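You operate a simulated robot arm through the tools that you are given. There is no shell and no other tool. Be economical: measure what you need, move in short steps, check, and stop when the job is done.

You are at the controls of a simulated robot arm. One attempt, no reset.

## Task
Fetch the purple tag from the free end of the red bench and stand it on the shelf under the red bench. Put one of the short white tubes from the upper shelf of the green bench on the purple tray. Press the up arrow key on the middle display three times. Open the upper green drawer, fetch the purple ring from the ledge of the cart and set it inside and shut the drawer again. Put the steel fitting with two blue threads on the right middle shelf of the cart away on the upper shelf of the green bench. Turn the black dial under the steel box to 0.2 bar. Take the steel elbow with red bands from the top of the green bench and leave it on the small white tray. Open the top drawer of the white cabinet. Any order will do. Set down upright: purple tag.

It is judged by the outcome, as a careful person would: the job done as asked, and still so three seconds after it is handed in. It fails if anything else is knocked over, pushed out of place, dropped, spilled or broken.

## Robot
A 7-joint arm with a fingered hand on a trunk, on a base that drives. Base frame: it is fixed to the floor where the robot stands at the start and does not move with it; the origin is under the middle of the robot, x ahead of it, y to its left, z up; the surface under the hand at the start is at about z = 85. Units: cm, rad, N and s.
With the tool pointing down near the work surface it reaches from about 20 to 66 cm from the robot's upright axis, wherever it stands. Its first joint turns from -2.007 to 2.007 rad. Places, roughly: black dial under the steel box [290, 190, 140]; dr1 [70, 310, 20]; purple ring (3x3x2 cm) [290, 150, 100]; purple tag [50, 0, 100]; purple tray (15x11x3 cm) [70, -220, 90]; shelf under the red bench [70, 30, 30]; short white tube (11x3x3 cm) [270, -140, 50]; small white tray (13x10x3 cm) [320, -130, 90]; steel elbow with red bands (6x6x3 cm) [320, -180, 90]; steel fitting with two blue thread (8x3x3 cm) [300, 150, 70]; top drawer of the white cabinet [280, 370, 80]; up arrow key on the middle display [290, 130, 150]; upper green drawer [80, 310, 20]; upper shelf of the green bench [300, -170, 40]. Payload 3.1 kg.
Tool frame: the origin (TCP) lies between the finger pads and is the grasp point; the fingertips stand 2.2 cm ahead of it; z points along the fingers, y is the line along which they close. Largest opening 11.2 cm; the body of the gripper starts 6 cm behind the TCP. The gripper is a hand of 3 fingers: y runs from the thumb to the fingers, the wrist lies at [0, 0, -21.8] in the tool frame, and closing takes about 1.5 s.
Orientation is told as [roll, pitch, yaw] about the base's x, y, z axes, in that order, counted from this pose: with the fingers straight down and closing along the base's y, the tool's x points along the base's -x, its y along +y and its z along -z.

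## Interface
- The arm moves only by the tool apply_moves. Its argument "rows" is a list that holds one entry, the list of rows, each a list of 7 numbers: the shift along the tool's x, y, z in cm, then the turn, a rotation vector about the tool's x, y, z in rad, then the closure, from 0 (fully open) to 1 (shut). In form: [[[x, y, z, rx, ry, rz, jaw], ...]]. A call has 1 to 10 rows; each row is the pose to reach, as a shift and turn from the pose commanded when the call began, along the tool's axes at that moment. A row lasts 0.2 s, in which the tool goes at most 5 cm and 0.15 rad; a call with a longer step from one row to the next is refused whole, and so is a gripper value outside its range. A pose out of reach is approached as far as the arm can. The call stops where the force on the tool passes 40 N (or 10 N more than at its start, if that is more) or the arm is blocked; 0.2 s more then pass. The fingers move at their own pace (about 10.8 cm/s each) and stop on an object; they squeeze with about 29 N. The grip force told is the motor's: it shows also when the fingers shut on nothing. Time passes only in rows, and 0.2 s behind the last, so rows that repeat a pose let the fingers close. It gives the time, the measured TCP pose, the force on the tool (base axes), the opening and the grip force at its end, in the units of the frame above (readings bear some noise), with the torque about the TCP (base axes, N m) and any sound that the robot's microphone picked up.
- Cameras (640 x 400 px; columns grow to the right, rows downward): "scene" is now at [1.12, 14.38, 161.08]; the picture's right is [-0.24, -0.97, 0.00], its down [-0.84, 0.21, -0.49] and it looks along [0.48, -0.12, -0.87] (base axes); focal length 290 px, centre (320, 200). "wrist" rides on the gripper at [6.6, 0.3, -8] in the tool frame; the picture's right is [-0.05, 1.00, 0.00], its down [-0.77, -0.04, -0.64] and it looks along [-0.64, -0.03, 0.77] (tool axes); focal length 275 px, centre (320, 200). There is no depth. A picture from a camera that has moved, and an enlarged one, comes with that camera's place and axes in the base frame and with its lens. The place of the scene camera against the robot may be out by one fixed shift of up to 1.8 cm in any direction.
- get_image(camera): a new picture of that camera. The clock stands still meanwhile.
- move_column(by): slides the trunk up (or, below 0, down) by that many cm; the arm and the scene camera ride with it, the base frame stays. It gives what a move gives, with no picture.
- base_move(legs): drives the robot by 1 to 6 legs, each [ahead, left, turn to the left] in cm, cm and rad, along the robot's own axes; the way and the turn of a leg run together, so that a leg with both is an arc; at most 150 cm and 3.142 rad a leg. The arm and the cameras ride along, it lands a little off, and it stops where it bumps. It gives what a move gives.
- grasp_type(shape): the hand has 3 fingers and takes this shape, open, in about a second: jaw (thumb against the fingers, like two jaws); tri (thumb and two fingers); tip (a fingertip pinch); poke (one finger out to press); point (the index stretched); flat (the hand flat); cup (the hand cupped); fist (a fist). The gripper value then closes the fingers along that shape, each until it touches; the sizes above hold for jaw. It gives what a move gives, with no picture.
- head_to(pan, tilt): turns the head with the scene camera to pan (to the left, within 2.705 rad either way) and tilt (down, from -0.506 to 1.204), counted from straight ahead of the robot. It gives what a move gives.
- inspect(camera, box): a new picture of the part [left, top, right, bottom] of that camera's present view, enlarged. The clock stands still meanwhile.
- hand_in(): hands the job in; it is judged then, once.

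Go step by step. Nothing tells you exact positions but the pictures and the camera data: compare them with the known pose of the tool, close in by small moves and look again before you grip or let go. The budget is 217 turns and 210 pictures, counting those below and the enlarged ones. Unless the task says otherwise, let go and move clear before handing in.

The tools are called after "Emit:" as a command line: name --argument value ..., lists and objects as JSON in quotes. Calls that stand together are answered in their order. apply_moves: Moves the arm, as the interface text tells. Its arguments: {"type":"object","properties":{"rows":{"type":"array"}},"required":["rows"]} The other tools are called the same way: move_column (by) slides the trunk up or down; grasp_type (shape) gives the hand a shape; base_move (legs) drives the base; head_to (pan, tilt) turns the head that bears the scene camera; get_image (camera) takes a picture; inspect (camera, box) takes an enlarged picture of a part of a camera's view; hand_in () hands the job in.

At the start:

```text
time: 0.0
position: [42.13, 27.92, 117.36]
orientation: [0.0, 0.0, -0.001]
force: [-0.2, 0.2, -0.4]
torque: [0.02, -0.03, -0.03]
finger_gap: 11.18
finger_force: 0.0
shape: jaw
trunk travel left (down, up): [-75.0, 24.0]
robot x, y, heading: [-0.36, -0.06, 0.001]
head pan, tilt: [-0.244, 1.052]
```

scene: 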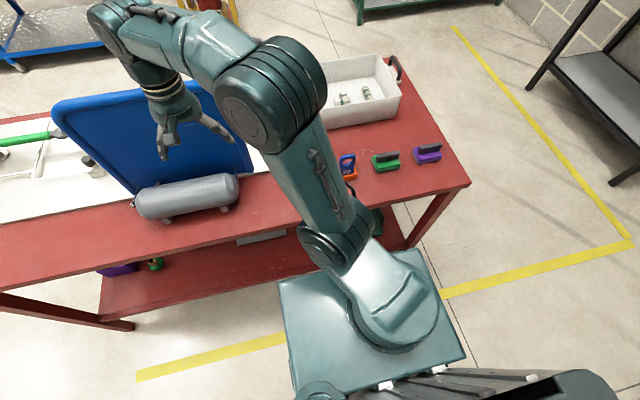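
wrist: 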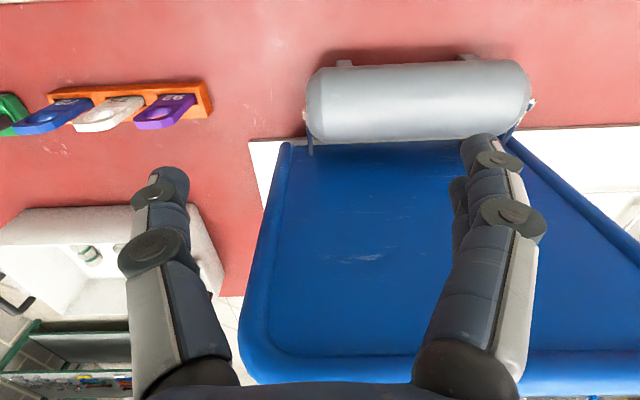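

I see the red bench in front, with several tag-like items on it. I'll look closer at them and around the scene first.

Emit:
inspect --camera "scene" --box '[320, 100, 480, 200]'

Emit:
inspect --camera "wrist" --box '[0, 40, 320, 240]'

Emit:
inspect --camera "scene" --box '[80, 200, 320, 350]'

```text
4.00 times, centred on (400, 150) of scene
camera zoom: at [1.12, 14.38, 161.08], right [-0.24, -0.97, 0.0], down [-0.84, 0.21, -0.49], along [0.48, -0.12, -0.87], focal length 1159 px, centre (0, 400)
```

zoom: 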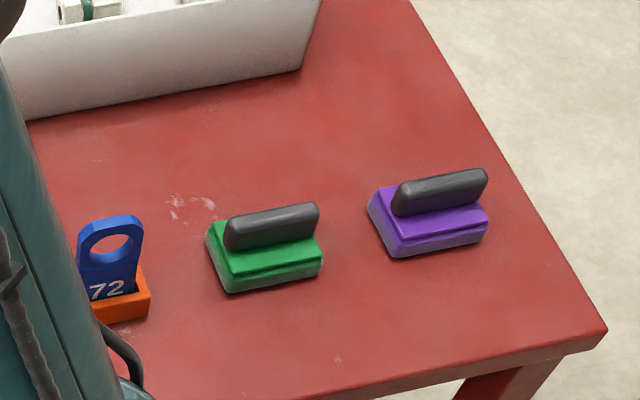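

```text
2.00 times, centred on (160, 140) of wrist
camera zoom: at [35.5, 28.22, 125.35], right [0.05, 1.0, 0.0], down [0.77, -0.04, 0.64], along [0.64, -0.03, -0.77], focal length 551 px, centre (640, 320)
```

zoom: 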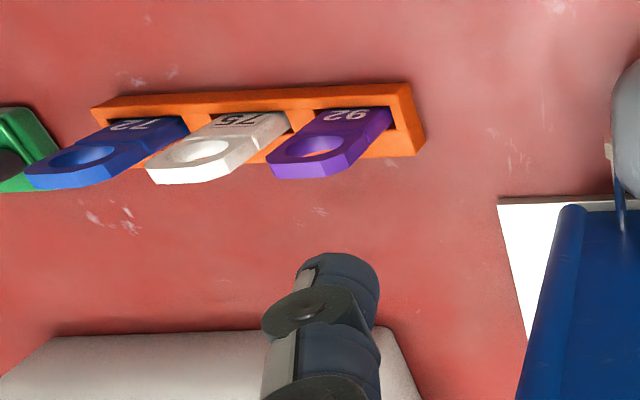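

```text
2.67 times, centred on (200, 275) of scene
camera zoom: at [1.12, 14.38, 161.08], right [-0.24, -0.97, 0.0], down [-0.84, 0.21, -0.49], along [0.48, -0.12, -0.87], focal length 772 px, centre (640, 0)
```

zoom: 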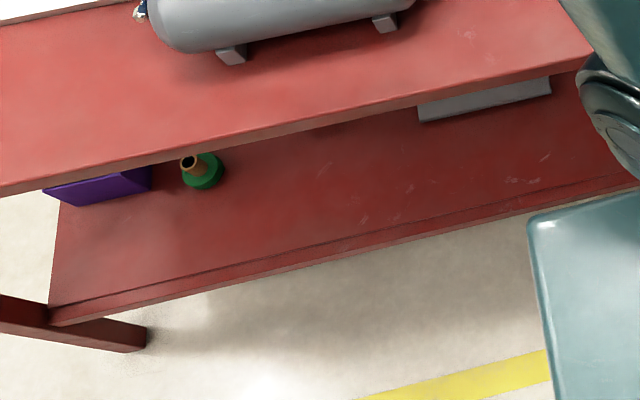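

The purple tag "92" stands in an orange rack at about (47, 8), next to a white and a blue tag. I'll pan the head to survey the room.

Emit:
head_to --pan 0.0 --tilt 0.35

Emit:
get_image --camera "scene"

Emit:
head_to --pan 1.2 --tilt 0.35

Emit:
get_image --camera "scene"

Emit:
head_to --pan -1.2 --tilt 0.35

Emit:
get_image --camera "scene"

```text
time: 1.1
position: [42.19, 27.89, 117.43]
orientation: [0.0, -0.002, -0.001]
force: [0.7, 0.0, 0.1]
torque: [-0.01, -0.03, -0.02]
finger_gap: 11.2
finger_force: 0.0
shape: jaw
trunk travel left (down, up): [-75.0, 24.0]
robot x, y, heading: [0.15, -0.28, -0.002]
head pan, tilt: [0.0, 0.351]
```

```text
204 pictures are left
camera scene: at [4.0, 15.98, 166.91], right [0.0, -1.0, 0.0], down [-0.34, 0.0, -0.94], along [0.94, 0.0, -0.34], focal length 290 px, centre (320, 200)
```

scene: 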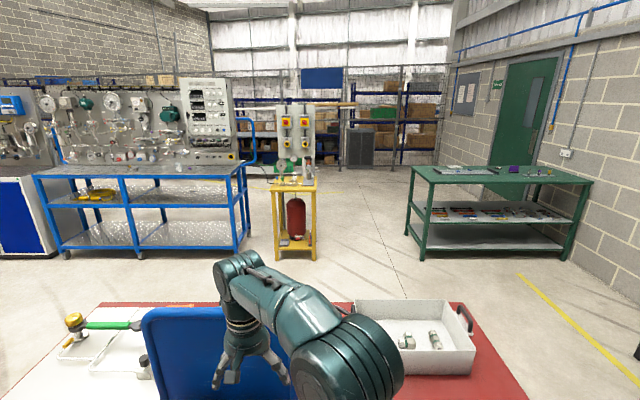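

```text
time: 2.5
position: [42.18, 27.87, 117.49]
orientation: [-0.001, 0.001, 0.002]
force: [-0.2, 0.9, -0.4]
torque: [-0.03, 0.01, 0.0]
finger_gap: 11.18
finger_force: 0.0
shape: jaw
trunk travel left (down, up): [-75.0, 24.0]
robot x, y, heading: [0.21, 0.14, 0.004]
head pan, tilt: [1.201, 0.351]
```

```text
203 pictures are left
camera scene: at [-1.93, 24.66, 166.92], right [0.93, -0.36, 0.0], down [-0.12, -0.32, -0.94], along [0.34, 0.88, -0.34], focal length 290 px, centre (320, 200)
```

scene: 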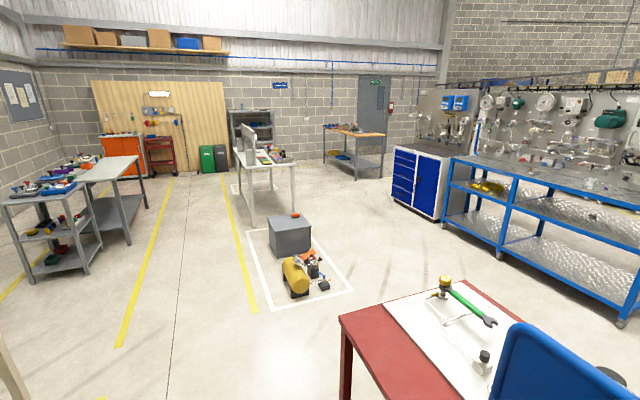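

```text
time: 4.7
position: [42.12, 27.97, 117.44]
orientation: [0.0, 0.001, -0.001]
force: [-0.3, -0.5, -0.5]
torque: [0.0, -0.01, 0.01]
finger_gap: 11.2
finger_force: 0.0
shape: jaw
trunk travel left (down, up): [-75.0, 24.0]
robot x, y, heading: [0.24, 0.1, 0.002]
head pan, tilt: [-1.201, 0.351]
```

```text
202 pictures are left
camera scene: at [-1.93, 7.3, 166.92], right [-0.93, -0.36, 0.0], down [-0.12, 0.32, -0.94], along [0.34, -0.88, -0.34], focal length 290 px, centre (320, 200)
```

scene: 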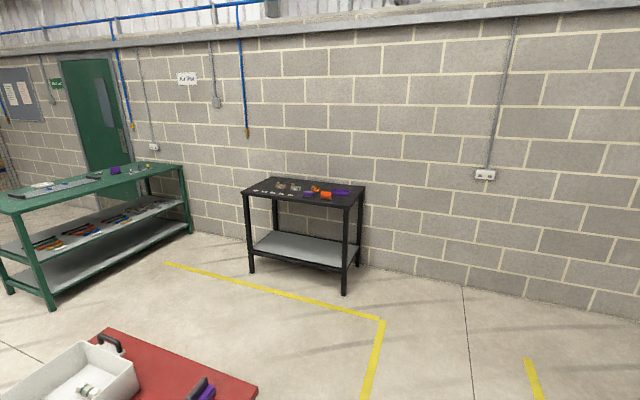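

The layout is clear now. I'll tilt the hand 45° forward and move it in front of the tag rack, so I can grip the tag across its width and later stand it under the bench in the same attitude.

Emit:
apply_moves --rows '[[[1, -3.3, 1, 0, -0.13, 0, 0.3], [2, -6.6, 2, 0, -0.26, 0, 0.3], [3, -10, 4, 0, -0.39, 0, 0.3], [4, -13.3, 6, 0, -0.52, 0, 0.3], [5, -16.6, 8, 0, -0.65, 0, 0.3], [6, -20, 10, 0, -0.785, 0, 0.3]]]'

Emit:
get_image --camera "wrist"

Emit:
head_to --pan -0.244 --tilt 1.052

Emit:
get_image --camera "scene"

```text
time: 6.1
position: [35.8, 7.71, 107.48]
orientation: [0.001, -0.786, 0.0]
force: [-0.9, -0.2, -0.1]
torque: [-0.01, -0.03, -0.01]
finger_gap: 7.82
finger_force: 0.1
shape: jaw
trunk travel left (down, up): [-75.0, 24.0]
robot x, y, heading: [0.06, -0.13, -0.0]
head pan, tilt: [-1.201, 0.351]
```

```text
201 pictures are left
camera wrist: at [25.45, 8.07, 108.45], right [0.03, 1.0, 0.03], down [0.09, -0.04, 0.99], along [1.0, -0.03, -0.09], focal length 275 px, centre (320, 200)
```

wrist: 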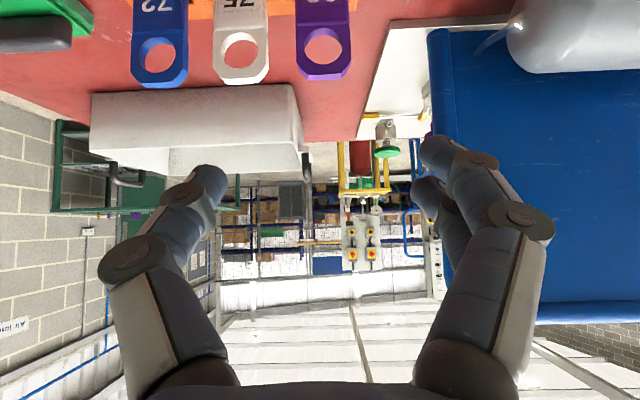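

```text
time: 7.3
position: [36.04, 7.92, 107.46]
orientation: [0.001, -0.785, -0.002]
force: [0.7, -1.0, 0.2]
torque: [-0.01, 0.0, 0.0]
finger_gap: 7.88
finger_force: 0.1
shape: jaw
trunk travel left (down, up): [-75.0, 24.0]
robot x, y, heading: [0.05, -0.12, 0.001]
head pan, tilt: [-0.244, 1.052]
```

```text
200 pictures are left
camera scene: at [1.14, 14.35, 161.09], right [-0.24, -0.97, 0.0], down [-0.84, 0.21, -0.5], along [0.48, -0.12, -0.87], focal length 290 px, centre (320, 200)
```

scene: 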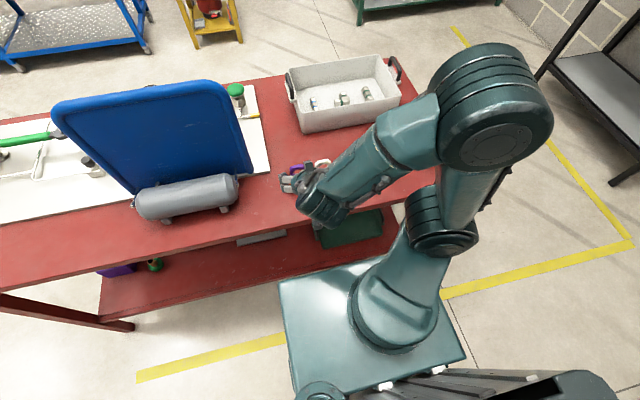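

The purple tag's hole centre triangulates to about (47.6, 8.2, 93.4), and the tag is 4.7 cm wide. I'll move to a pre-grasp position with a narrower opening and check.

Emit:
apply_moves --rows '[[[0.7, 0.1, 3.4, 0, 0, 0, 0.43], [1.4, 0.2, 6.8, 0, 0, 0, 0.43], [2, 0.3, 10.3, 0, 0, 0, 0.43], [2, 0.3, 10.3, 0, 0, 0, 0.43]]]'

Emit:
get_image --camera "wrist"

Emit:
inspect --camera "scene" --box '[260, 130, 380, 205]'

```text
time: 8.3
position: [42.06, 8.08, 98.69]
orientation: [0.001, -0.786, 0.0]
force: [0.5, 0.2, -1.0]
torque: [0.0, 0.03, 0.01]
finger_gap: 6.41
finger_force: 0.1
shape: jaw
trunk travel left (down, up): [-75.0, 24.0]
robot x, y, heading: [-0.15, 0.08, 0.006]
head pan, tilt: [-0.244, 1.052]
```

```text
199 pictures are left
camera wrist: at [31.6, 8.55, 99.69], right [0.03, 1.0, 0.03], down [0.1, -0.04, 0.99], along [0.99, -0.03, -0.1], focal length 275 px, centre (320, 200)
```

wrist: 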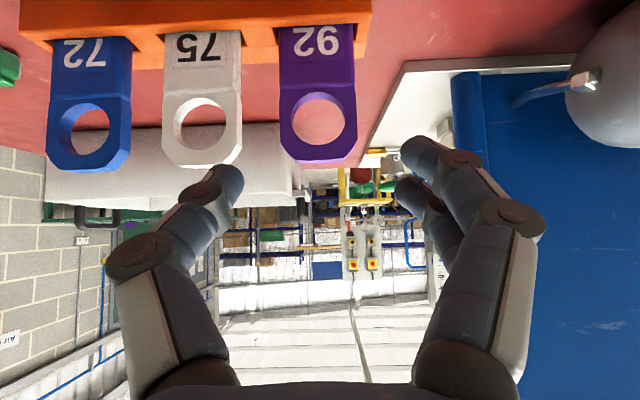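

```text
5.33 times, centred on (320, 168) of scene
camera zoom: at [1.05, 14.34, 161.09], right [-0.24, -0.97, 0.0], down [-0.84, 0.21, -0.5], along [0.48, -0.12, -0.87], focal length 1545 px, centre (320, 373)
```

zoom: 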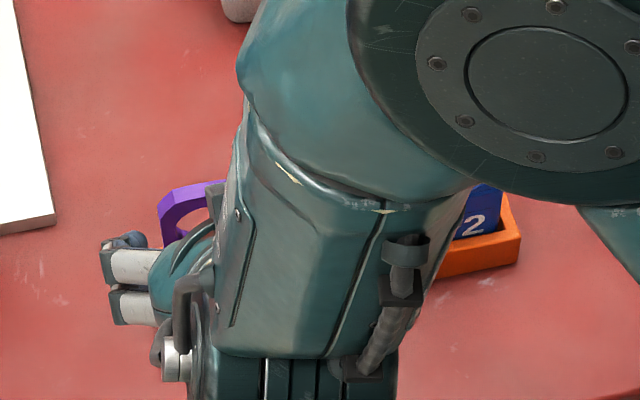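

The tag is well centred. I'll advance 8 cm along the fingers at a slightly narrower opening, then check before closing.

Emit:
apply_moves --rows '[[[0, 0.1, 0, 0, 0, 0, 0.48], [0, 0.1, 2.5, 0, 0, 0, 0.48], [0.1, 0.1, 5, 0, 0, 0, 0.48], [0.1, 0.1, 6.5, 0, 0, 0, 0.48], [0.1, 0.1, 8, 0, 0, 0, 0.48]]]'

Emit:
get_image --camera "wrist"

```text
time: 9.5
position: [47.74, 8.3, 92.95]
orientation: [0.001, -0.786, 0.0]
force: [0.2, 0.3, 0.4]
torque: [0.0, 0.0, 0.02]
finger_gap: 5.88
finger_force: 0.0
shape: jaw
trunk travel left (down, up): [-75.0, 24.0]
robot x, y, heading: [-0.56, 0.1, 0.008]
head pan, tilt: [-0.244, 1.052]
```

```text
197 pictures are left
camera wrist: at [37.26, 8.61, 93.94], right [0.03, 1.0, 0.03], down [0.1, -0.04, 0.99], along [0.99, -0.03, -0.1], focal length 275 px, centre (320, 200)
```

wrist: 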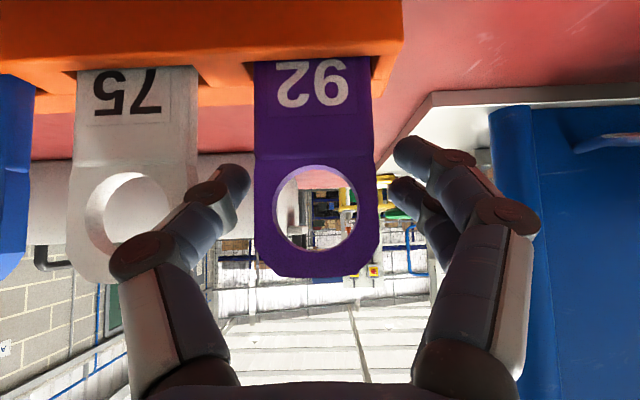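

The fingers straddle the tag. Closing now.

Emit:
apply_moves --rows '[[[0, 0, 0, 0, 0, 0, 0.6], [0, 0, 0, 0, 0, 0, 0.8], [0, 0, 0, 0, 0, 0, 1], [0, 0, 0, 0, 0, 0, 1], [0, 0, 0, 0, 0, 0, 1], [0, 0, 0, 0, 0, 0, 1]]]'

Emit:
get_image --camera "wrist"

```text
time: 10.9
position: [47.49, 8.35, 93.12]
orientation: [0.001, -0.785, -0.001]
force: [1.1, 0.9, 0.4]
torque: [-0.02, 0.21, 0.42]
finger_gap: 2.49
finger_force: 29.4
shape: jaw
trunk travel left (down, up): [-75.0, 24.0]
robot x, y, heading: [0.02, -0.23, 0.003]
head pan, tilt: [-0.244, 1.052]
```

```text
196 pictures are left
camera wrist: at [37.2, 8.62, 93.97], right [0.03, 1.0, 0.03], down [0.1, -0.04, 0.99], along [0.99, -0.03, -0.1], focal length 275 px, centre (320, 200)
```

wrist: 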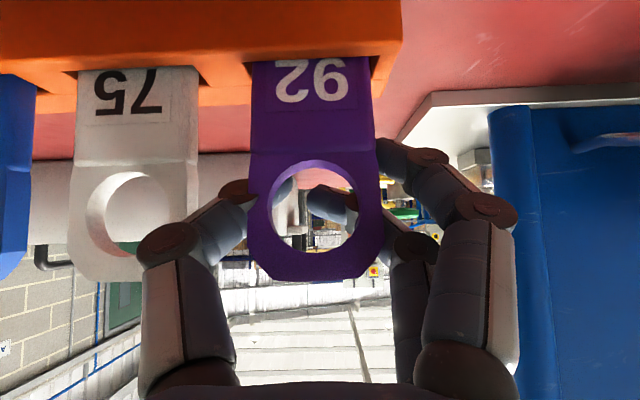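

One finger and the thumb hold the edges while the third curls behind. I'll try a small straight lift and check the hold.

Emit:
apply_moves --rows '[[[-0.7, 0, -0.7, 0, 0, 0, 1], [-1.4, 0, -1.4, 0, 0, 0, 1], [-2.1, 0, -2.1, 0, 0, 0, 1]]]'

Emit:
get_image --camera "wrist"

```text
time: 11.7
position: [47.58, 8.21, 96.0]
orientation: [-0.001, -0.784, -0.002]
force: [0.3, -0.1, -1.0]
torque: [0.03, 0.0, -0.01]
finger_gap: 1.12
finger_force: 28.6
shape: jaw
trunk travel left (down, up): [-75.0, 24.0]
robot x, y, heading: [0.11, 0.1, -0.002]
head pan, tilt: [-0.244, 1.052]
```

```text
195 pictures are left
camera wrist: at [37.24, 8.59, 96.95], right [0.03, 1.0, 0.03], down [0.1, -0.04, 0.99], along [0.99, -0.03, -0.1], focal length 275 px, centre (320, 200)
```

wrist: 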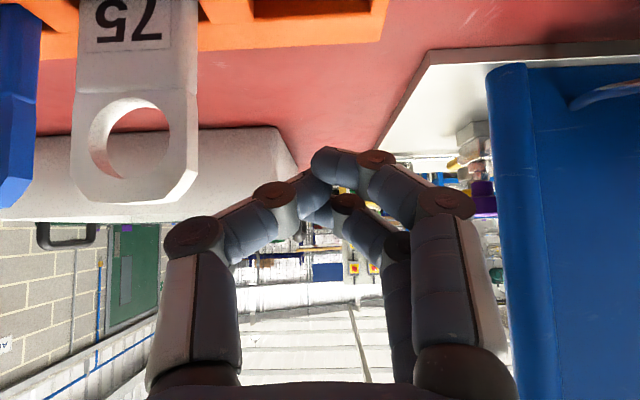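

The tag has slipped out. I need to find where it went.

Emit:
get_image --camera "scene"

Emit:
inspect --camera "wrist" --box '[400, 120, 560, 220]'

Emit:
inspect --camera "wrist" --box '[160, 0, 480, 200]'

```text
194 pictures are left
camera scene: at [1.11, 14.34, 161.09], right [-0.24, -0.97, 0.0], down [-0.84, 0.21, -0.5], along [0.48, -0.12, -0.87], focal length 290 px, centre (320, 200)
```

scene: 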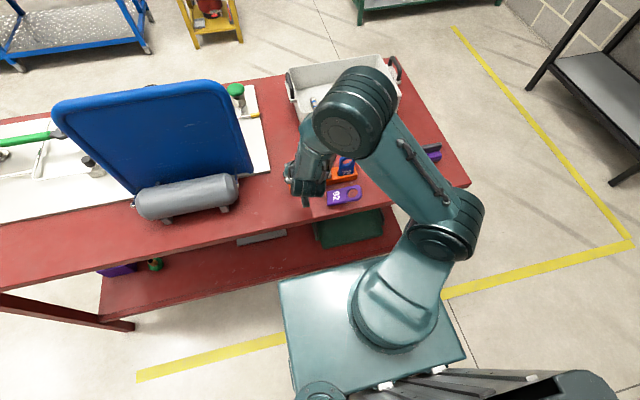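

```text
4.00 times, centred on (480, 170) of wrist
camera zoom: at [37.24, 8.59, 96.95], right [0.03, 1.0, 0.03], down [0.1, -0.04, 0.99], along [0.99, -0.03, -0.1], focal length 1101 px, centre (-320, 320)
```

zoom: 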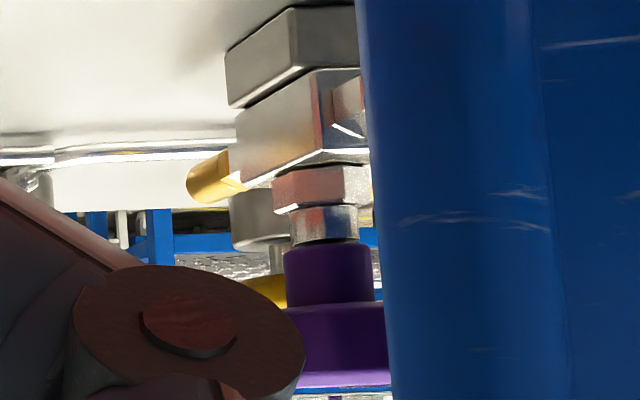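

```text
2.00 times, centred on (320, 100) of wrist
camera zoom: at [37.24, 8.59, 96.95], right [0.03, 1.0, 0.03], down [0.1, -0.04, 0.99], along [0.99, -0.03, -0.1], focal length 551 px, centre (320, 400)
```

zoom: 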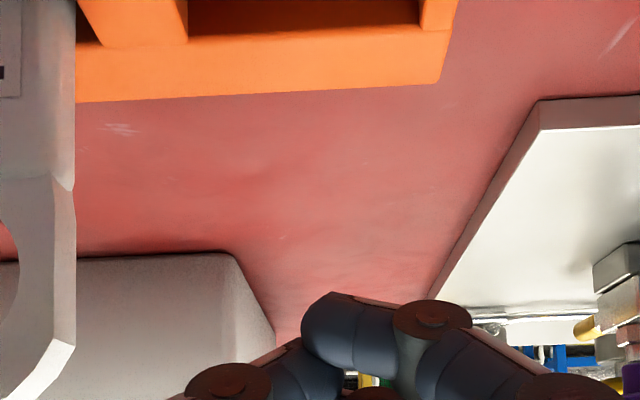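

The tag lies flat on the bench in front of the rack. I'll raise the hand clear and look at how it lies.

Emit:
apply_moves --rows '[[[-3, 0, -3, 0, 0, 0, 0.5], [-6, 0, -6, 0, 0, 0, 0.3], [-9, 0, -9, 0, 0, 0, 0.3], [-9, 0, -12, 0, 0.13, 0, 0.3], [-9, 0, -14, 0, 0.26, 0, 0.3], [-9, 0, -15, 0, 0.39, 0, 0.3]]]'

Emit:
get_image --camera "wrist"

Emit:
inspect --camera "scene" --box '[280, 140, 440, 240]'

```text
time: 13.1
position: [43.34, 8.39, 112.9]
orientation: [0.002, -0.393, 0.001]
force: [0.6, 0.6, -0.1]
torque: [0.0, 0.0, 0.0]
finger_gap: 7.82
finger_force: 0.1
shape: jaw
trunk travel left (down, up): [-75.0, 24.0]
robot x, y, heading: [0.09, -0.2, -0.004]
head pan, tilt: [-0.244, 1.052]
```

```text
191 pictures are left
camera wrist: at [34.14, 8.65, 117.74], right [0.04, 1.0, 0.02], down [0.47, -0.04, 0.88], along [0.88, -0.03, -0.47], focal length 275 px, centre (320, 200)
```

wrist: 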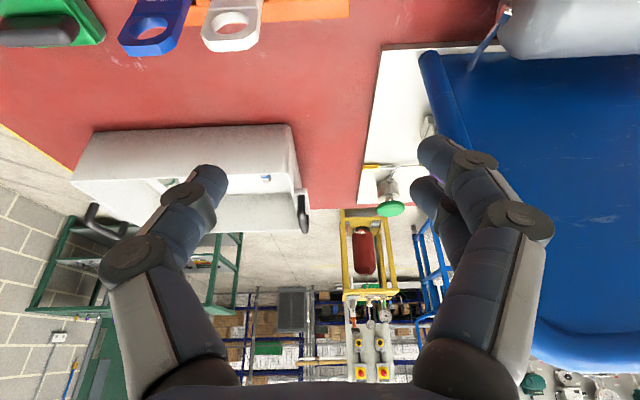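

```text
4.00 times, centred on (360, 190) of scene
camera zoom: at [1.18, 14.4, 161.08], right [-0.24, -0.97, 0.0], down [-0.84, 0.21, -0.5], along [0.48, -0.12, -0.87], focal length 1159 px, centre (160, 240)
```

zoom: 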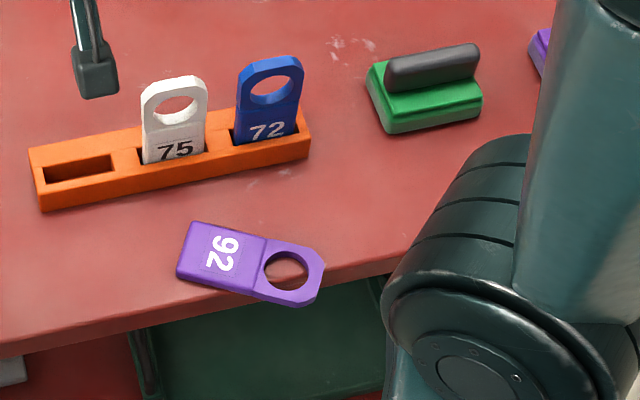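

The tag lies flat with its ring end toward the bench edge. I'll grip it flat across its width from above, with the hand yawed about -120°, so pitching the hand later stands it upright. First I'll yaw and see whether that's reachable.

Emit:
apply_moves --rows '[[[0.5, -0.8, 2, 0, 0.13, 0, 0.3], [1, -1.6, 4, 0, 0.26, 0, 0.3], [1.6, -2.4, 5.7, 0, 0.393, 0, 0.3]]]'

Emit:
apply_moves --rows '[[[0, 0, 0, 0, 0, 0.15, 0.3], [0, 0, 0, 0, 0, 0.3, 0.3], [0, 0, 0, 0, 0, 0.45, 0.3], [0, 0, 0, 0, 0, 0.6, 0.3], [0, 0, 0, 0, 0, 0.75, 0.3], [0, 0, 0, 0, 0, 0.9, 0.3], [0, 0, 0, 0, 0, 1.05, 0.3]]]'

Emit:
apply_moves --rows '[[[0, 0, 0, 0, 0, 0.15, 0.3], [0, 0, 0, 0, 0, 0.3, 0.3], [0, 0, 0, 0, 0, 0.45, 0.3], [0, 0, 0, 0, 0, 0.6, 0.3], [0, 0, 0, 0, 0, 0.75, 0.3], [0, 0, 0, 0, 0, 0.9, 0.3], [0, 0, 0, 0, 0, 1.05, 0.3]]]'

Emit:
get_image --camera "wrist"

```text
time: 13.9
position: [44.12, 5.88, 106.9]
orientation: [0.0, 0.0, 0.0]
force: [0.3, -0.3, 0.1]
torque: [0.0, 0.02, 0.02]
finger_gap: 7.77
finger_force: 0.0
shape: jaw
trunk travel left (down, up): [-75.0, 24.0]
robot x, y, heading: [-0.17, 0.11, 0.002]
head pan, tilt: [-0.244, 1.052]
```

```text
time: 15.5
position: [44.12, 5.91, 107.02]
orientation: [0.001, -0.002, -1.052]
force: [0.1, 0.5, -0.7]
torque: [-0.01, 0.01, -0.03]
finger_gap: 7.81
finger_force: 0.0
shape: jaw
trunk travel left (down, up): [-75.0, 24.0]
robot x, y, heading: [0.47, 0.17, -0.0]
head pan, tilt: [-0.244, 1.052]
```

```text
time: 17.1
position: [43.95, 5.97, 106.97]
orientation: [0.003, 0.001, -2.102]
force: [0.1, -0.2, 0.3]
torque: [0.0, 0.01, 0.02]
finger_gap: 7.8
finger_force: 0.1
shape: jaw
trunk travel left (down, up): [-75.0, 24.0]
robot x, y, heading: [0.17, -0.16, 0.001]
head pan, tilt: [-0.244, 1.052]
```

```text
189 pictures are left
camera wrist: at [47.68, 11.48, 115.0], right [0.84, -0.55, 0.0], down [-0.42, -0.65, 0.64], along [-0.35, -0.53, -0.77], focal length 275 px, centre (320, 200)
```

wrist: 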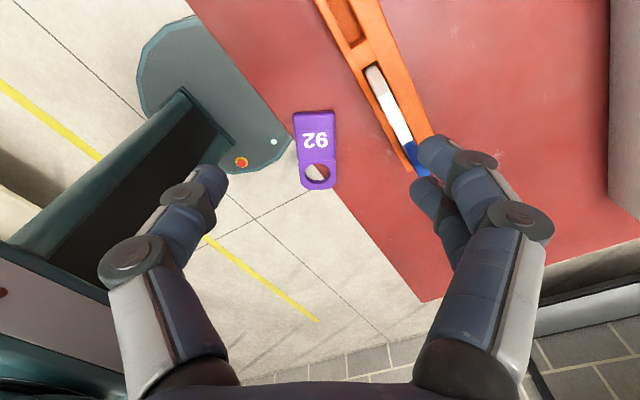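

The yaw is reachable, and the tag's centre is at about (38.2, -1.9), aligned with the tool. I'll move above it and descend.

Emit:
apply_moves --rows '[[[-3, -0.4, 3.5, 0, 0, 0, 0.3], [-6, -0.8, 7, 0, 0, 0, 0.3], [-9.7, -1.04, 10, 0, 0, 0, 0.3], [-9.7, -1.04, 13, 0, 0, 0, 0.3], [-9.7, -1.04, 16, 0, 0, 0, 0.35]]]'

Emit:
get_image --camera "wrist"

Emit:
inspect --camera "scene" --box '[260, 140, 420, 240]'

```text
time: 18.3
position: [38.28, -1.97, 90.89]
orientation: [0.001, 0.001, -2.101]
force: [-0.2, 0.4, 0.2]
torque: [0.01, 0.04, -0.04]
finger_gap: 7.33
finger_force: 0.0
shape: jaw
trunk travel left (down, up): [-75.0, 24.0]
robot x, y, heading: [0.1, -0.11, -0.002]
head pan, tilt: [-0.244, 1.052]
```

```text
188 pictures are left
camera wrist: at [41.91, 3.53, 98.9], right [0.84, -0.55, 0.0], down [-0.42, -0.65, 0.63], along [-0.35, -0.53, -0.77], focal length 275 px, centre (320, 200)
```

wrist: 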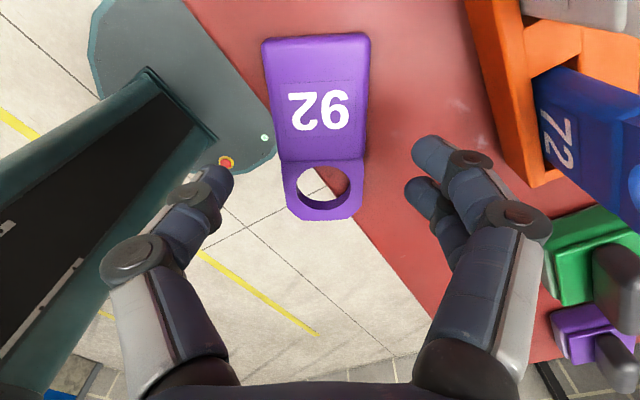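

```text
4.00 times, centred on (340, 190) of scene
camera zoom: at [1.24, 14.22, 161.1], right [-0.24, -0.97, 0.0], down [-0.84, 0.21, -0.49], along [0.48, -0.12, -0.87], focal length 1159 px, centre (240, 240)
```

zoom: 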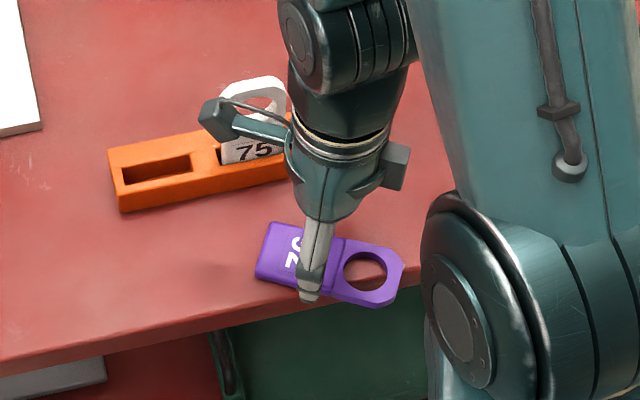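

The hand is aligned. Descending and closing.

Emit:
apply_moves --rows '[[[0, 0, 1.5, 0, 0, 0, 0.35], [0, 0, 3.2, 0, 0, 0, 0.35], [0, 0, 3.2, 0, 0, 0, 0.6], [0, 0, 3.2, 0, 0, 0, 0.8], [0, 0, 3.2, 0, 0, 0, 0.8], [0, 0, 3.2, 0, 0, 0, 0.8], [0, 0, 3.2, 0, 0, 0, 0.8]]]'

Emit:
get_image --camera "wrist"

```text
time: 19.9
position: [38.25, -1.93, 87.8]
orientation: [0.004, 0.003, -2.101]
force: [0.9, 1.0, 11.8]
torque: [0.09, 0.12, -0.02]
finger_gap: 3.93
finger_force: 28.9
shape: jaw
trunk travel left (down, up): [-75.0, 24.0]
robot x, y, heading: [0.02, -0.11, 0.003]
head pan, tilt: [-0.244, 1.052]
```

```text
186 pictures are left
camera wrist: at [41.87, 3.61, 95.82], right [0.84, -0.54, 0.0], down [-0.42, -0.65, 0.63], along [-0.34, -0.53, -0.77], focal length 275 px, centre (320, 200)
```

wrist: 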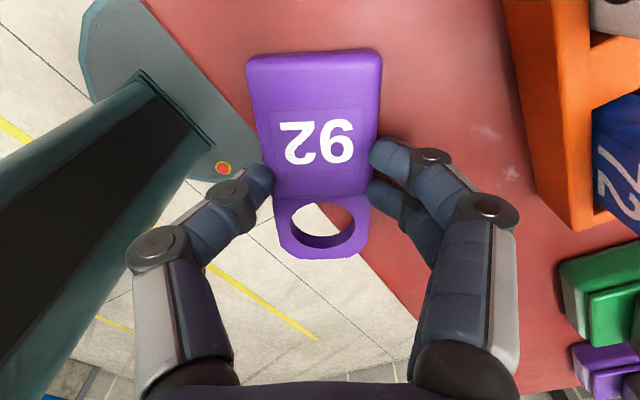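

All three fingers are on the tag's edges. Lifting.

Emit:
apply_moves --rows '[[[0, 0, -1, 0, 0, 0, 0.9], [0, 0, -4, 0, 0, 0, 0.9], [0, 0, -8, 0, 0, 0, 0.9], [0, 0, -12, 0, 0, 0, 0.9]]]'

Emit:
get_image --camera "wrist"

```text
time: 20.9
position: [38.22, -1.93, 99.91]
orientation: [0.001, 0.0, -2.101]
force: [0.6, -0.7, -0.8]
torque: [-0.02, 0.0, -0.01]
finger_gap: 3.24
finger_force: 28.6
shape: jaw
trunk travel left (down, up): [-75.0, 24.0]
robot x, y, heading: [-0.07, 0.07, -0.001]
head pan, tilt: [-0.244, 1.052]
```

```text
185 pictures are left
camera wrist: at [41.79, 3.61, 107.85], right [0.84, -0.54, 0.0], down [-0.42, -0.65, 0.64], along [-0.34, -0.53, -0.77], focal length 275 px, centre (320, 200)
```

wrist: 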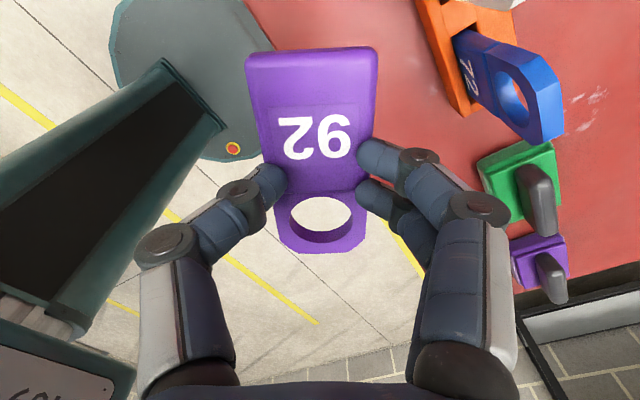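

The tag is held firmly. I'll turn the hand back to neutral yaw, then drive the base back from the bench.

Emit:
apply_moves --rows '[[[0, 0, -0.5, 0, 0, -0.15, 0.9], [0, 0, -1, 0, 0, -0.3, 0.9], [0, 0, -1.5, 0, 0, -0.45, 0.9], [0, 0, -2, 0, 0, -0.6, 0.9], [0, 0, -2, 0, 0, -0.75, 0.9], [0, 0, -2, 0, 0, -0.9, 0.9], [0, 0, -2, 0, 0, -1.05, 0.9]]]'

Emit:
apply_moves --rows '[[[0, 0, 0, 0, 0, -0.15, 0.9], [0, 0, 0, 0, 0, -0.3, 0.9], [0, 0, 0, 0, 0, -0.45, 0.9], [0, 0, 0, 0, 0, -0.6, 0.9], [0, 0, 0, 0, 0, -0.75, 0.9], [0, 0, 0, 0, 0, -0.9, 0.9], [0, 0, 0, 0, 0, -1.05, 0.9]]]'

Emit:
base_move --legs '[[-40, 0, 0]]'

Emit:
get_image --camera "wrist"

Emit:
get_image --camera "scene"

```text
time: 22.5
position: [38.22, -1.94, 101.83]
orientation: [0.002, -0.003, -1.047]
force: [-0.5, 1.0, 0.6]
torque: [0.02, 0.03, 0.01]
finger_gap: 3.23
finger_force: 29.4
shape: jaw
trunk travel left (down, up): [-75.0, 24.0]
robot x, y, heading: [-0.17, 0.09, -0.002]
head pan, tilt: [-0.244, 1.052]
```

```text
time: 24.1
position: [38.32, -1.98, 101.72]
orientation: [0.0, -0.001, 0.001]
force: [-0.2, 0.8, -0.6]
torque: [0.01, -0.02, -0.03]
finger_gap: 3.26
finger_force: 29.1
shape: jaw
trunk travel left (down, up): [-75.0, 24.0]
robot x, y, heading: [-0.16, 0.13, -0.003]
head pan, tilt: [-0.244, 1.052]
```

```text
time: 26.6
position: [-2.03, -1.91, 101.82]
orientation: [0.001, 0.0, 0.002]
force: [0.2, 0.2, 0.6]
torque: [-0.03, -0.02, -0.03]
finger_gap: 3.25
finger_force: 29.3
shape: jaw
trunk travel left (down, up): [-75.0, 24.0]
robot x, y, heading: [-40.44, 0.12, 0.002]
head pan, tilt: [-0.244, 1.052]
```

```text
184 pictures are left
camera wrist: at [-8.63, -1.6, 109.81], right [0.04, 1.0, 0.0], down [0.77, -0.03, 0.64], along [0.64, -0.03, -0.77], focal length 275 px, centre (320, 200)
```

wrist: 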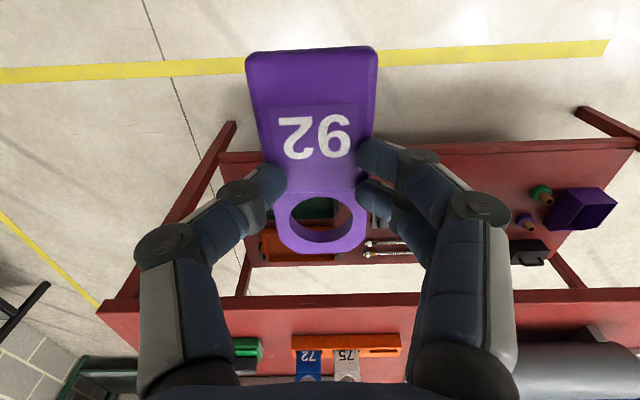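

```text
183 pictures are left
camera scene: at [-39.21, 14.31, 161.09], right [-0.24, -0.97, 0.0], down [-0.84, 0.21, -0.5], along [0.48, -0.12, -0.87], focal length 290 px, centre (320, 200)
```

scene: 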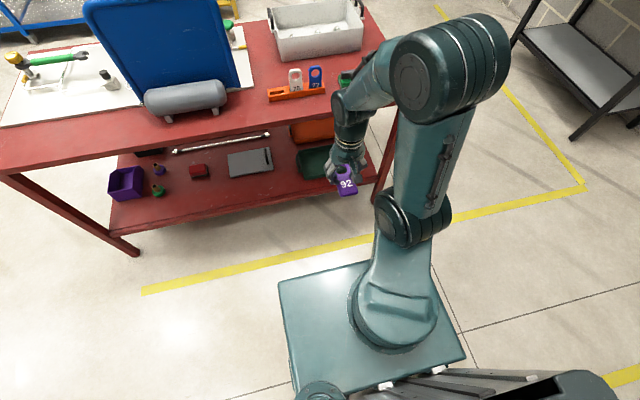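

Now I'll drive left 42 cm to face the free stretch of the shelf and pitch the hand to horizontal, so the tag stands upright.

Emit:
base_move --legs '[[0, 42, 0]]'

Emit:
apply_moves --rows '[[[-2, 0, 0, 0, -0.13, 0, 0.9], [-4, 0, 0, 0, -0.26, 0, 0.9], [-6, 0, 0, 0, -0.39, 0, 0.9], [-8, 0, 0, 0, -0.52, 0, 0.9], [-10, 0, 0, 0, -0.65, 0, 0.9], [-12, 0, 0, 0, -0.785, 0, 0.9]]]'

Emit:
apply_moves --rows '[[[0, 0, 0, 0, -0.13, 0, 0.9], [0, 0, 0, 0, -0.26, 0, 0.9], [0, 0, 0, 0, -0.39, 0, 0.9], [0, 0, 0, 0, -0.52, 0, 0.9], [0, 0, 0, 0, -0.65, 0, 0.9], [0, 0, 0, 0, -0.785, 0, 0.9]]]'

Emit:
get_image --camera "scene"

Emit:
get_image --camera "wrist"

```text
time: 29.2
position: [-2.17, 40.61, 101.87]
orientation: [-0.001, -0.001, 0.005]
force: [0.0, -0.3, -0.5]
torque: [0.03, 0.0, -0.02]
finger_gap: 3.24
finger_force: 29.4
shape: jaw
trunk travel left (down, up): [-75.0, 24.0]
robot x, y, heading: [-40.73, 42.45, 0.006]
head pan, tilt: [-0.244, 1.052]
```

```text
time: 30.6
position: [9.9, 40.72, 101.78]
orientation: [-0.001, -0.789, 0.008]
force: [0.8, -0.4, -0.8]
torque: [-0.04, -0.01, -0.03]
finger_gap: 1.71
finger_force: 28.5
shape: jaw
out of reach, approached as far as the arm can: row 4
trunk travel left (down, up): [-75.0, 24.0]
robot x, y, heading: [-40.24, 42.05, 0.003]
head pan, tilt: [-0.244, 1.052]
```

```text
time: 32.0
position: [9.88, 40.58, 101.93]
orientation: [3.035, -1.569, -3.027]
force: [0.2, 0.0, 0.6]
torque: [0.02, 0.03, 0.03]
finger_gap: 1.72
finger_force: 29.3
shape: jaw
trunk travel left (down, up): [-75.0, 24.0]
robot x, y, heading: [-40.29, 42.55, 0.007]
head pan, tilt: [-0.244, 1.052]
```

```text
182 pictures are left
camera scene: at [-39.27, 56.69, 161.09], right [-0.24, -0.97, 0.0], down [-0.84, 0.21, -0.49], along [0.48, -0.12, -0.87], focal length 290 px, centre (320, 200)
```

scene: 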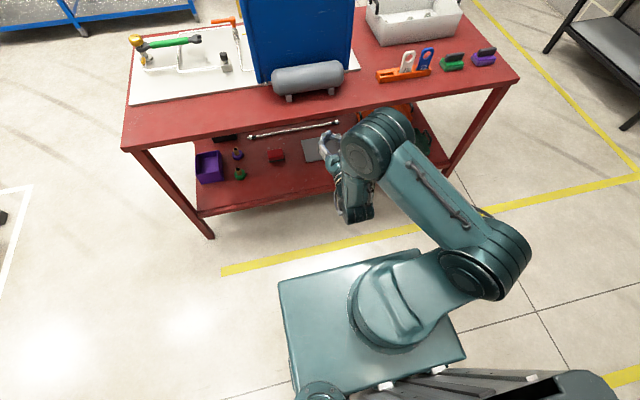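

```text
181 pictures are left
camera wrist: at [1.9, 40.92, 95.15], right [-0.01, 1.0, 0.05], down [-0.64, -0.04, 0.77], along [0.77, -0.03, 0.64], focal length 275 px, centre (320, 200)
```

wrist: 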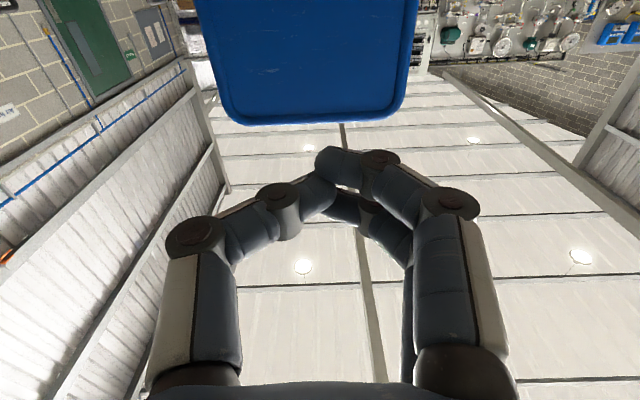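

The tag slipped out during the pitch move. I'll look for it on the floor.

Emit:
apply_moves --rows '[[[0, 0, 0, 0, 0.13, 0, 0.3], [0, 0, 0, 0, 0.26, 0, 0.3], [0, 0, 0, 0, 0.39, 0, 0.3], [0, 0, 0, 0, 0.52, 0, 0.3], [0, 0, 0, 0, 0.65, 0, 0.3], [0, 0, 0, 0, 0.785, 0, 0.3], [0, 0, 0, 0, 0.915, 0, 0.3], [0, 0, 0, 0, 1.04, 0, 0.3], [0, 0, 0, 0, 1.17, 0, 0.3], [0, 0, 0, 0, 1.3, 0, 0.3]]]'

Emit:
get_image --camera "wrist"

Emit:
head_to --pan 0.1 --tilt 1.15

Emit:
get_image --camera "scene"

```text
time: 34.2
position: [11.3, 40.77, 102.11]
orientation: [0.02, -0.504, 0.008]
force: [-1.1, -0.2, 0.2]
torque: [0.01, 0.0, 0.02]
finger_gap: 7.82
finger_force: 0.0
shape: jaw
out of reach, approached as far as the arm can: row 9, 10
trunk travel left (down, up): [-75.0, 24.0]
robot x, y, heading: [-40.35, 42.35, 0.003]
head pan, tilt: [-0.244, 1.052]
```

```text
180 pictures are left
camera wrist: at [1.63, 40.84, 105.85], right [0.02, 1.0, 0.04], down [0.37, -0.05, 0.93], along [0.93, -0.01, -0.37], focal length 275 px, centre (320, 200)
```

wrist: 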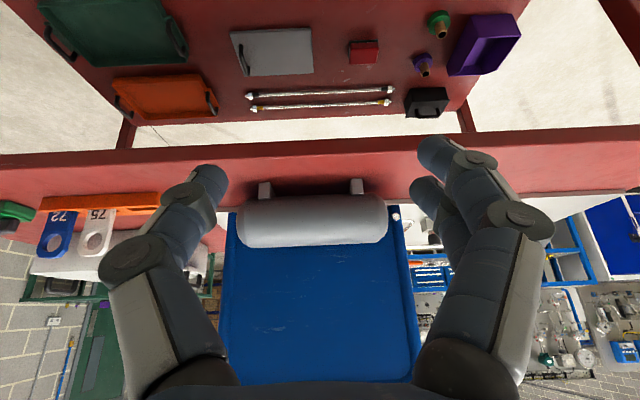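

```text
time: 35.0
position: [11.38, 40.77, 102.03]
orientation: [0.016, -0.502, 0.006]
force: [-0.1, 0.0, -0.6]
torque: [0.02, 0.0, 0.03]
finger_gap: 7.78
finger_force: 0.1
shape: jaw
trunk travel left (down, up): [-75.0, 24.0]
robot x, y, heading: [-40.28, 42.27, 0.006]
head pan, tilt: [0.099, 1.15]
```

```text
179 pictures are left
camera scene: at [-39.87, 58.84, 160.47], right [0.1, -0.99, 0.0], down [-0.91, -0.09, -0.41], along [0.41, 0.04, -0.91], focal length 290 px, centre (320, 200)
```

scene: 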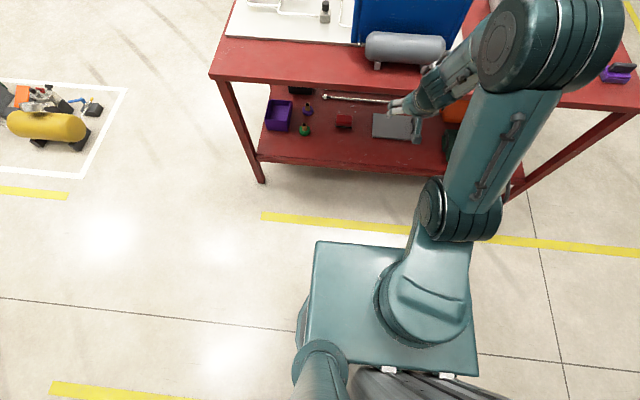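

I can't see it yet because the arm hides part of the floor. I'll bring the hand back and tilt the wrist camera down.

Emit:
apply_moves --rows '[[[3.5, 0, 0, 0, 0.13, 0, 0.3], [7, 0, 0, 0, 0.26, 0, 0.3], [10.5, 0, 0, 0, 0.39, 0, 0.3], [12, 0, 0, 0, 0.5, 0, 0.3], [12, 0, 0, 0, 0.63, 0, 0.3], [12, 0, 0, 0, 0.76, 0, 0.3], [12, 0, 0, 0, 0.9, 0, 0.3]]]'

Emit:
get_image --camera "wrist"

Emit:
get_image --camera "scene"

```text
time: 36.9
position: [-5.05, 43.26, 96.03]
orientation: [0.009, 0.398, -0.252]
force: [0.0, 0.7, -0.3]
torque: [-0.05, 0.01, 0.02]
finger_gap: 7.82
finger_force: 0.0
shape: jaw
out of reach, approached as far as the arm can: row 3, 4, 5, 6, 7
trunk travel left (down, up): [-75.0, 24.0]
robot x, y, heading: [-40.34, 42.09, 0.006]
head pan, tilt: [0.099, 1.15]
stopped in row 7: the arm was blocked; the commanded pose is now the measured one
```

```text
178 pictures are left
camera wrist: at [-7.98, 44.32, 105.98], right [0.29, 0.96, -0.01], down [0.92, -0.28, 0.29], along [0.27, -0.09, -0.96], focal length 275 px, centre (320, 200)
```

wrist: 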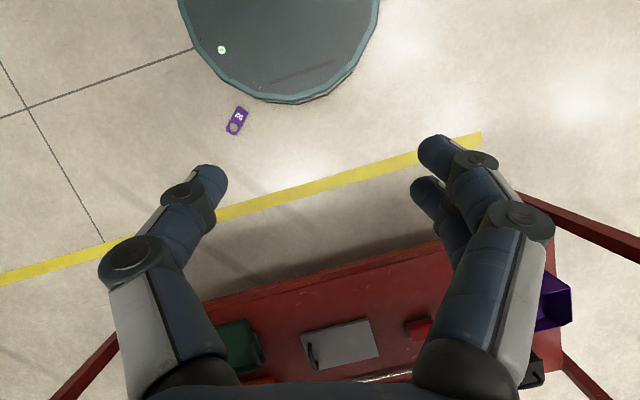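

```text
177 pictures are left
camera scene: at [-39.91, 59.86, 160.36], right [0.11, -0.99, 0.01], down [-0.91, -0.1, -0.41], along [0.41, 0.04, -0.91], focal length 290 px, centre (320, 200)
```

scene: 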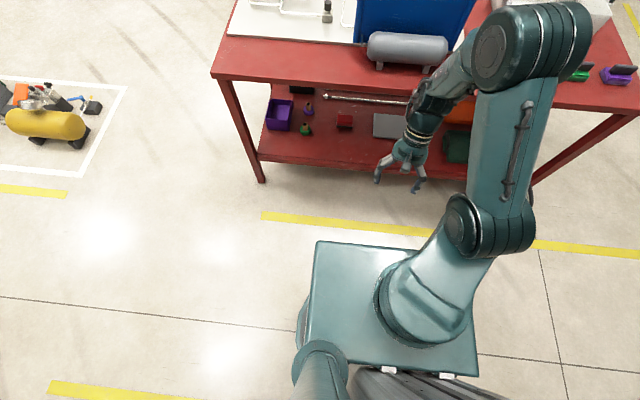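

Found: the tag is on the floor at about (-17, 13), just in front of the base. I'll back up, turn toward it so its long axis lines up with the hand, and lower the trunk.

Emit:
base_move --legs '[[-10, 0, 0], [0, 0, -0.75]]'

Emit:
apply_moves --rows '[[[0, 0, 0, 0, -0.1, 0, 0.3], [0, 0, 0, 0, -0.2, 0, 0.3], [0, 0, 0, 0, -0.3, 0, 0.3], [0, 0, 0, 0, -0.39, 0, 0.3]]]'

Emit:
get_image --camera "wrist"

Emit:
get_image --camera "scene"

```text
time: 40.0
position: [-24.14, 18.5, 96.1]
orientation: [0.016, 0.398, -0.998]
force: [0.0, -0.5, 0.2]
torque: [-0.01, -0.03, 0.01]
finger_gap: 7.81
finger_force: 0.0
shape: jaw
trunk travel left (down, up): [-75.0, 24.0]
robot x, y, heading: [-50.33, 42.44, -0.744]
head pan, tilt: [0.099, 1.15]
```

```text
time: 41.0
position: [-24.41, 18.46, 93.77]
orientation: [0.042, 0.018, -1.003]
force: [-0.4, 1.1, 0.6]
torque: [0.02, -0.03, -0.01]
finger_gap: 7.82
finger_force: 0.0
shape: jaw
out of reach, approached as far as the arm can: row 1, 2, 3, 4
trunk travel left (down, up): [-75.0, 24.0]
robot x, y, heading: [-50.22, 42.11, -0.741]
head pan, tilt: [0.099, 1.15]
```

```text
176 pictures are left
camera wrist: at [-27.87, 23.98, 101.8], right [0.87, 0.5, 0.04], down [0.37, -0.69, 0.62], along [0.34, -0.52, -0.78], focal length 275 px, centre (320, 200)
```

wrist: 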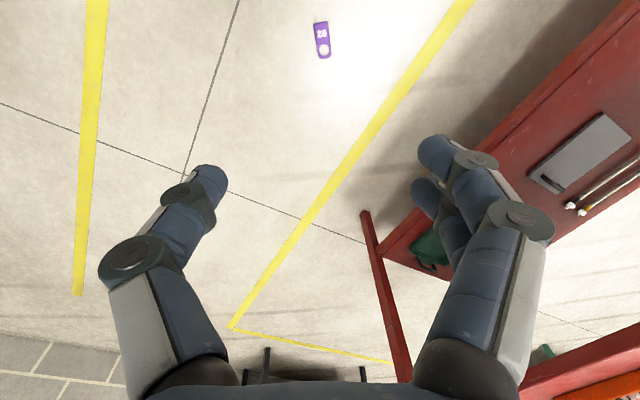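

```text
175 pictures are left
camera scene: at [-39.3, 54.56, 160.5], right [-0.6, -0.8, 0.0], down [-0.73, 0.55, -0.41], along [0.33, -0.24, -0.91], focal length 290 px, centre (320, 200)
```

scene: 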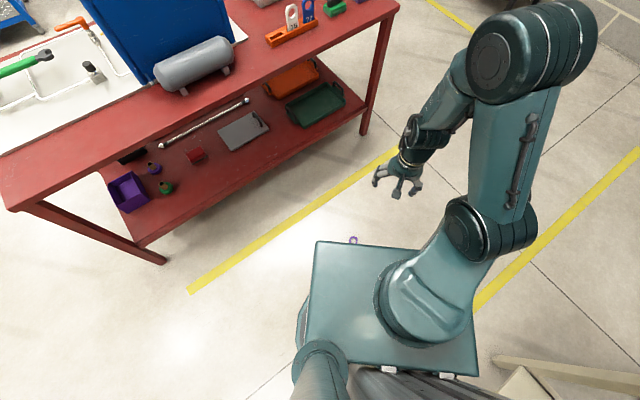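

The tag's axis already nearly matches the hand's yaw. I'll move the hand out over it and straighten, then lower the trunk.

Emit:
apply_moves --rows '[[[-3, 0.7, 1, 0, 0, 0, 0.3], [-6, 1.5, 2, 0, 0, 0, 0.3], [-8.7, 2.2, 3, 0, 0, 0, 0.3]]]'

Emit:
move_column --by -55

Emit:
get_image --camera "wrist"

Emit:
get_image --camera "scene"

```text
time: 41.8
position: [-20.36, 14.45, 90.55]
orientation: [0.018, 0.009, -1.003]
force: [0.0, 0.4, -0.2]
torque: [-0.03, 0.02, -0.02]
finger_gap: 7.86
finger_force: 0.0
shape: jaw
out of reach, approached as far as the arm can: row 2, 3
trunk travel left (down, up): [-75.0, 24.0]
robot x, y, heading: [-50.27, 42.26, -0.747]
head pan, tilt: [0.099, 1.15]
```

```text
refused: -55 is not a number from -40 to 40
```

```text
174 pictures are left
camera wrist: at [-23.79, 20.22, 98.55], right [0.87, 0.5, 0.02], down [0.38, -0.68, 0.63], along [0.32, -0.54, -0.78], focal length 275 px, centre (320, 200)
```

wrist: 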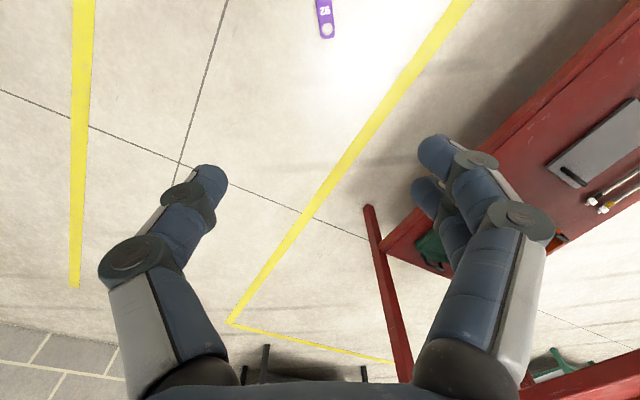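

```text
173 pictures are left
camera scene: at [-38.98, 54.55, 160.48], right [-0.6, -0.8, 0.0], down [-0.73, 0.55, -0.41], along [0.33, -0.24, -0.91], focal length 290 px, centre (320, 200)
```

scene: 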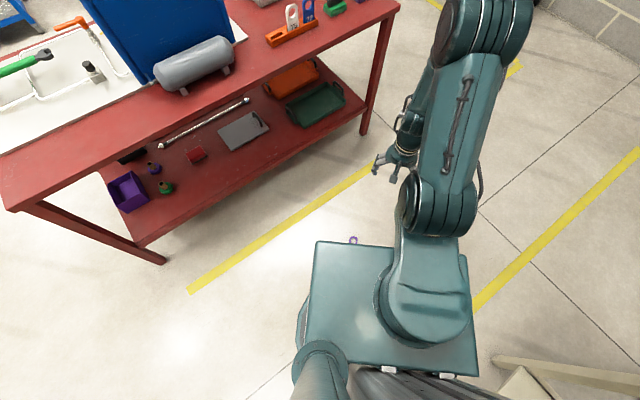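

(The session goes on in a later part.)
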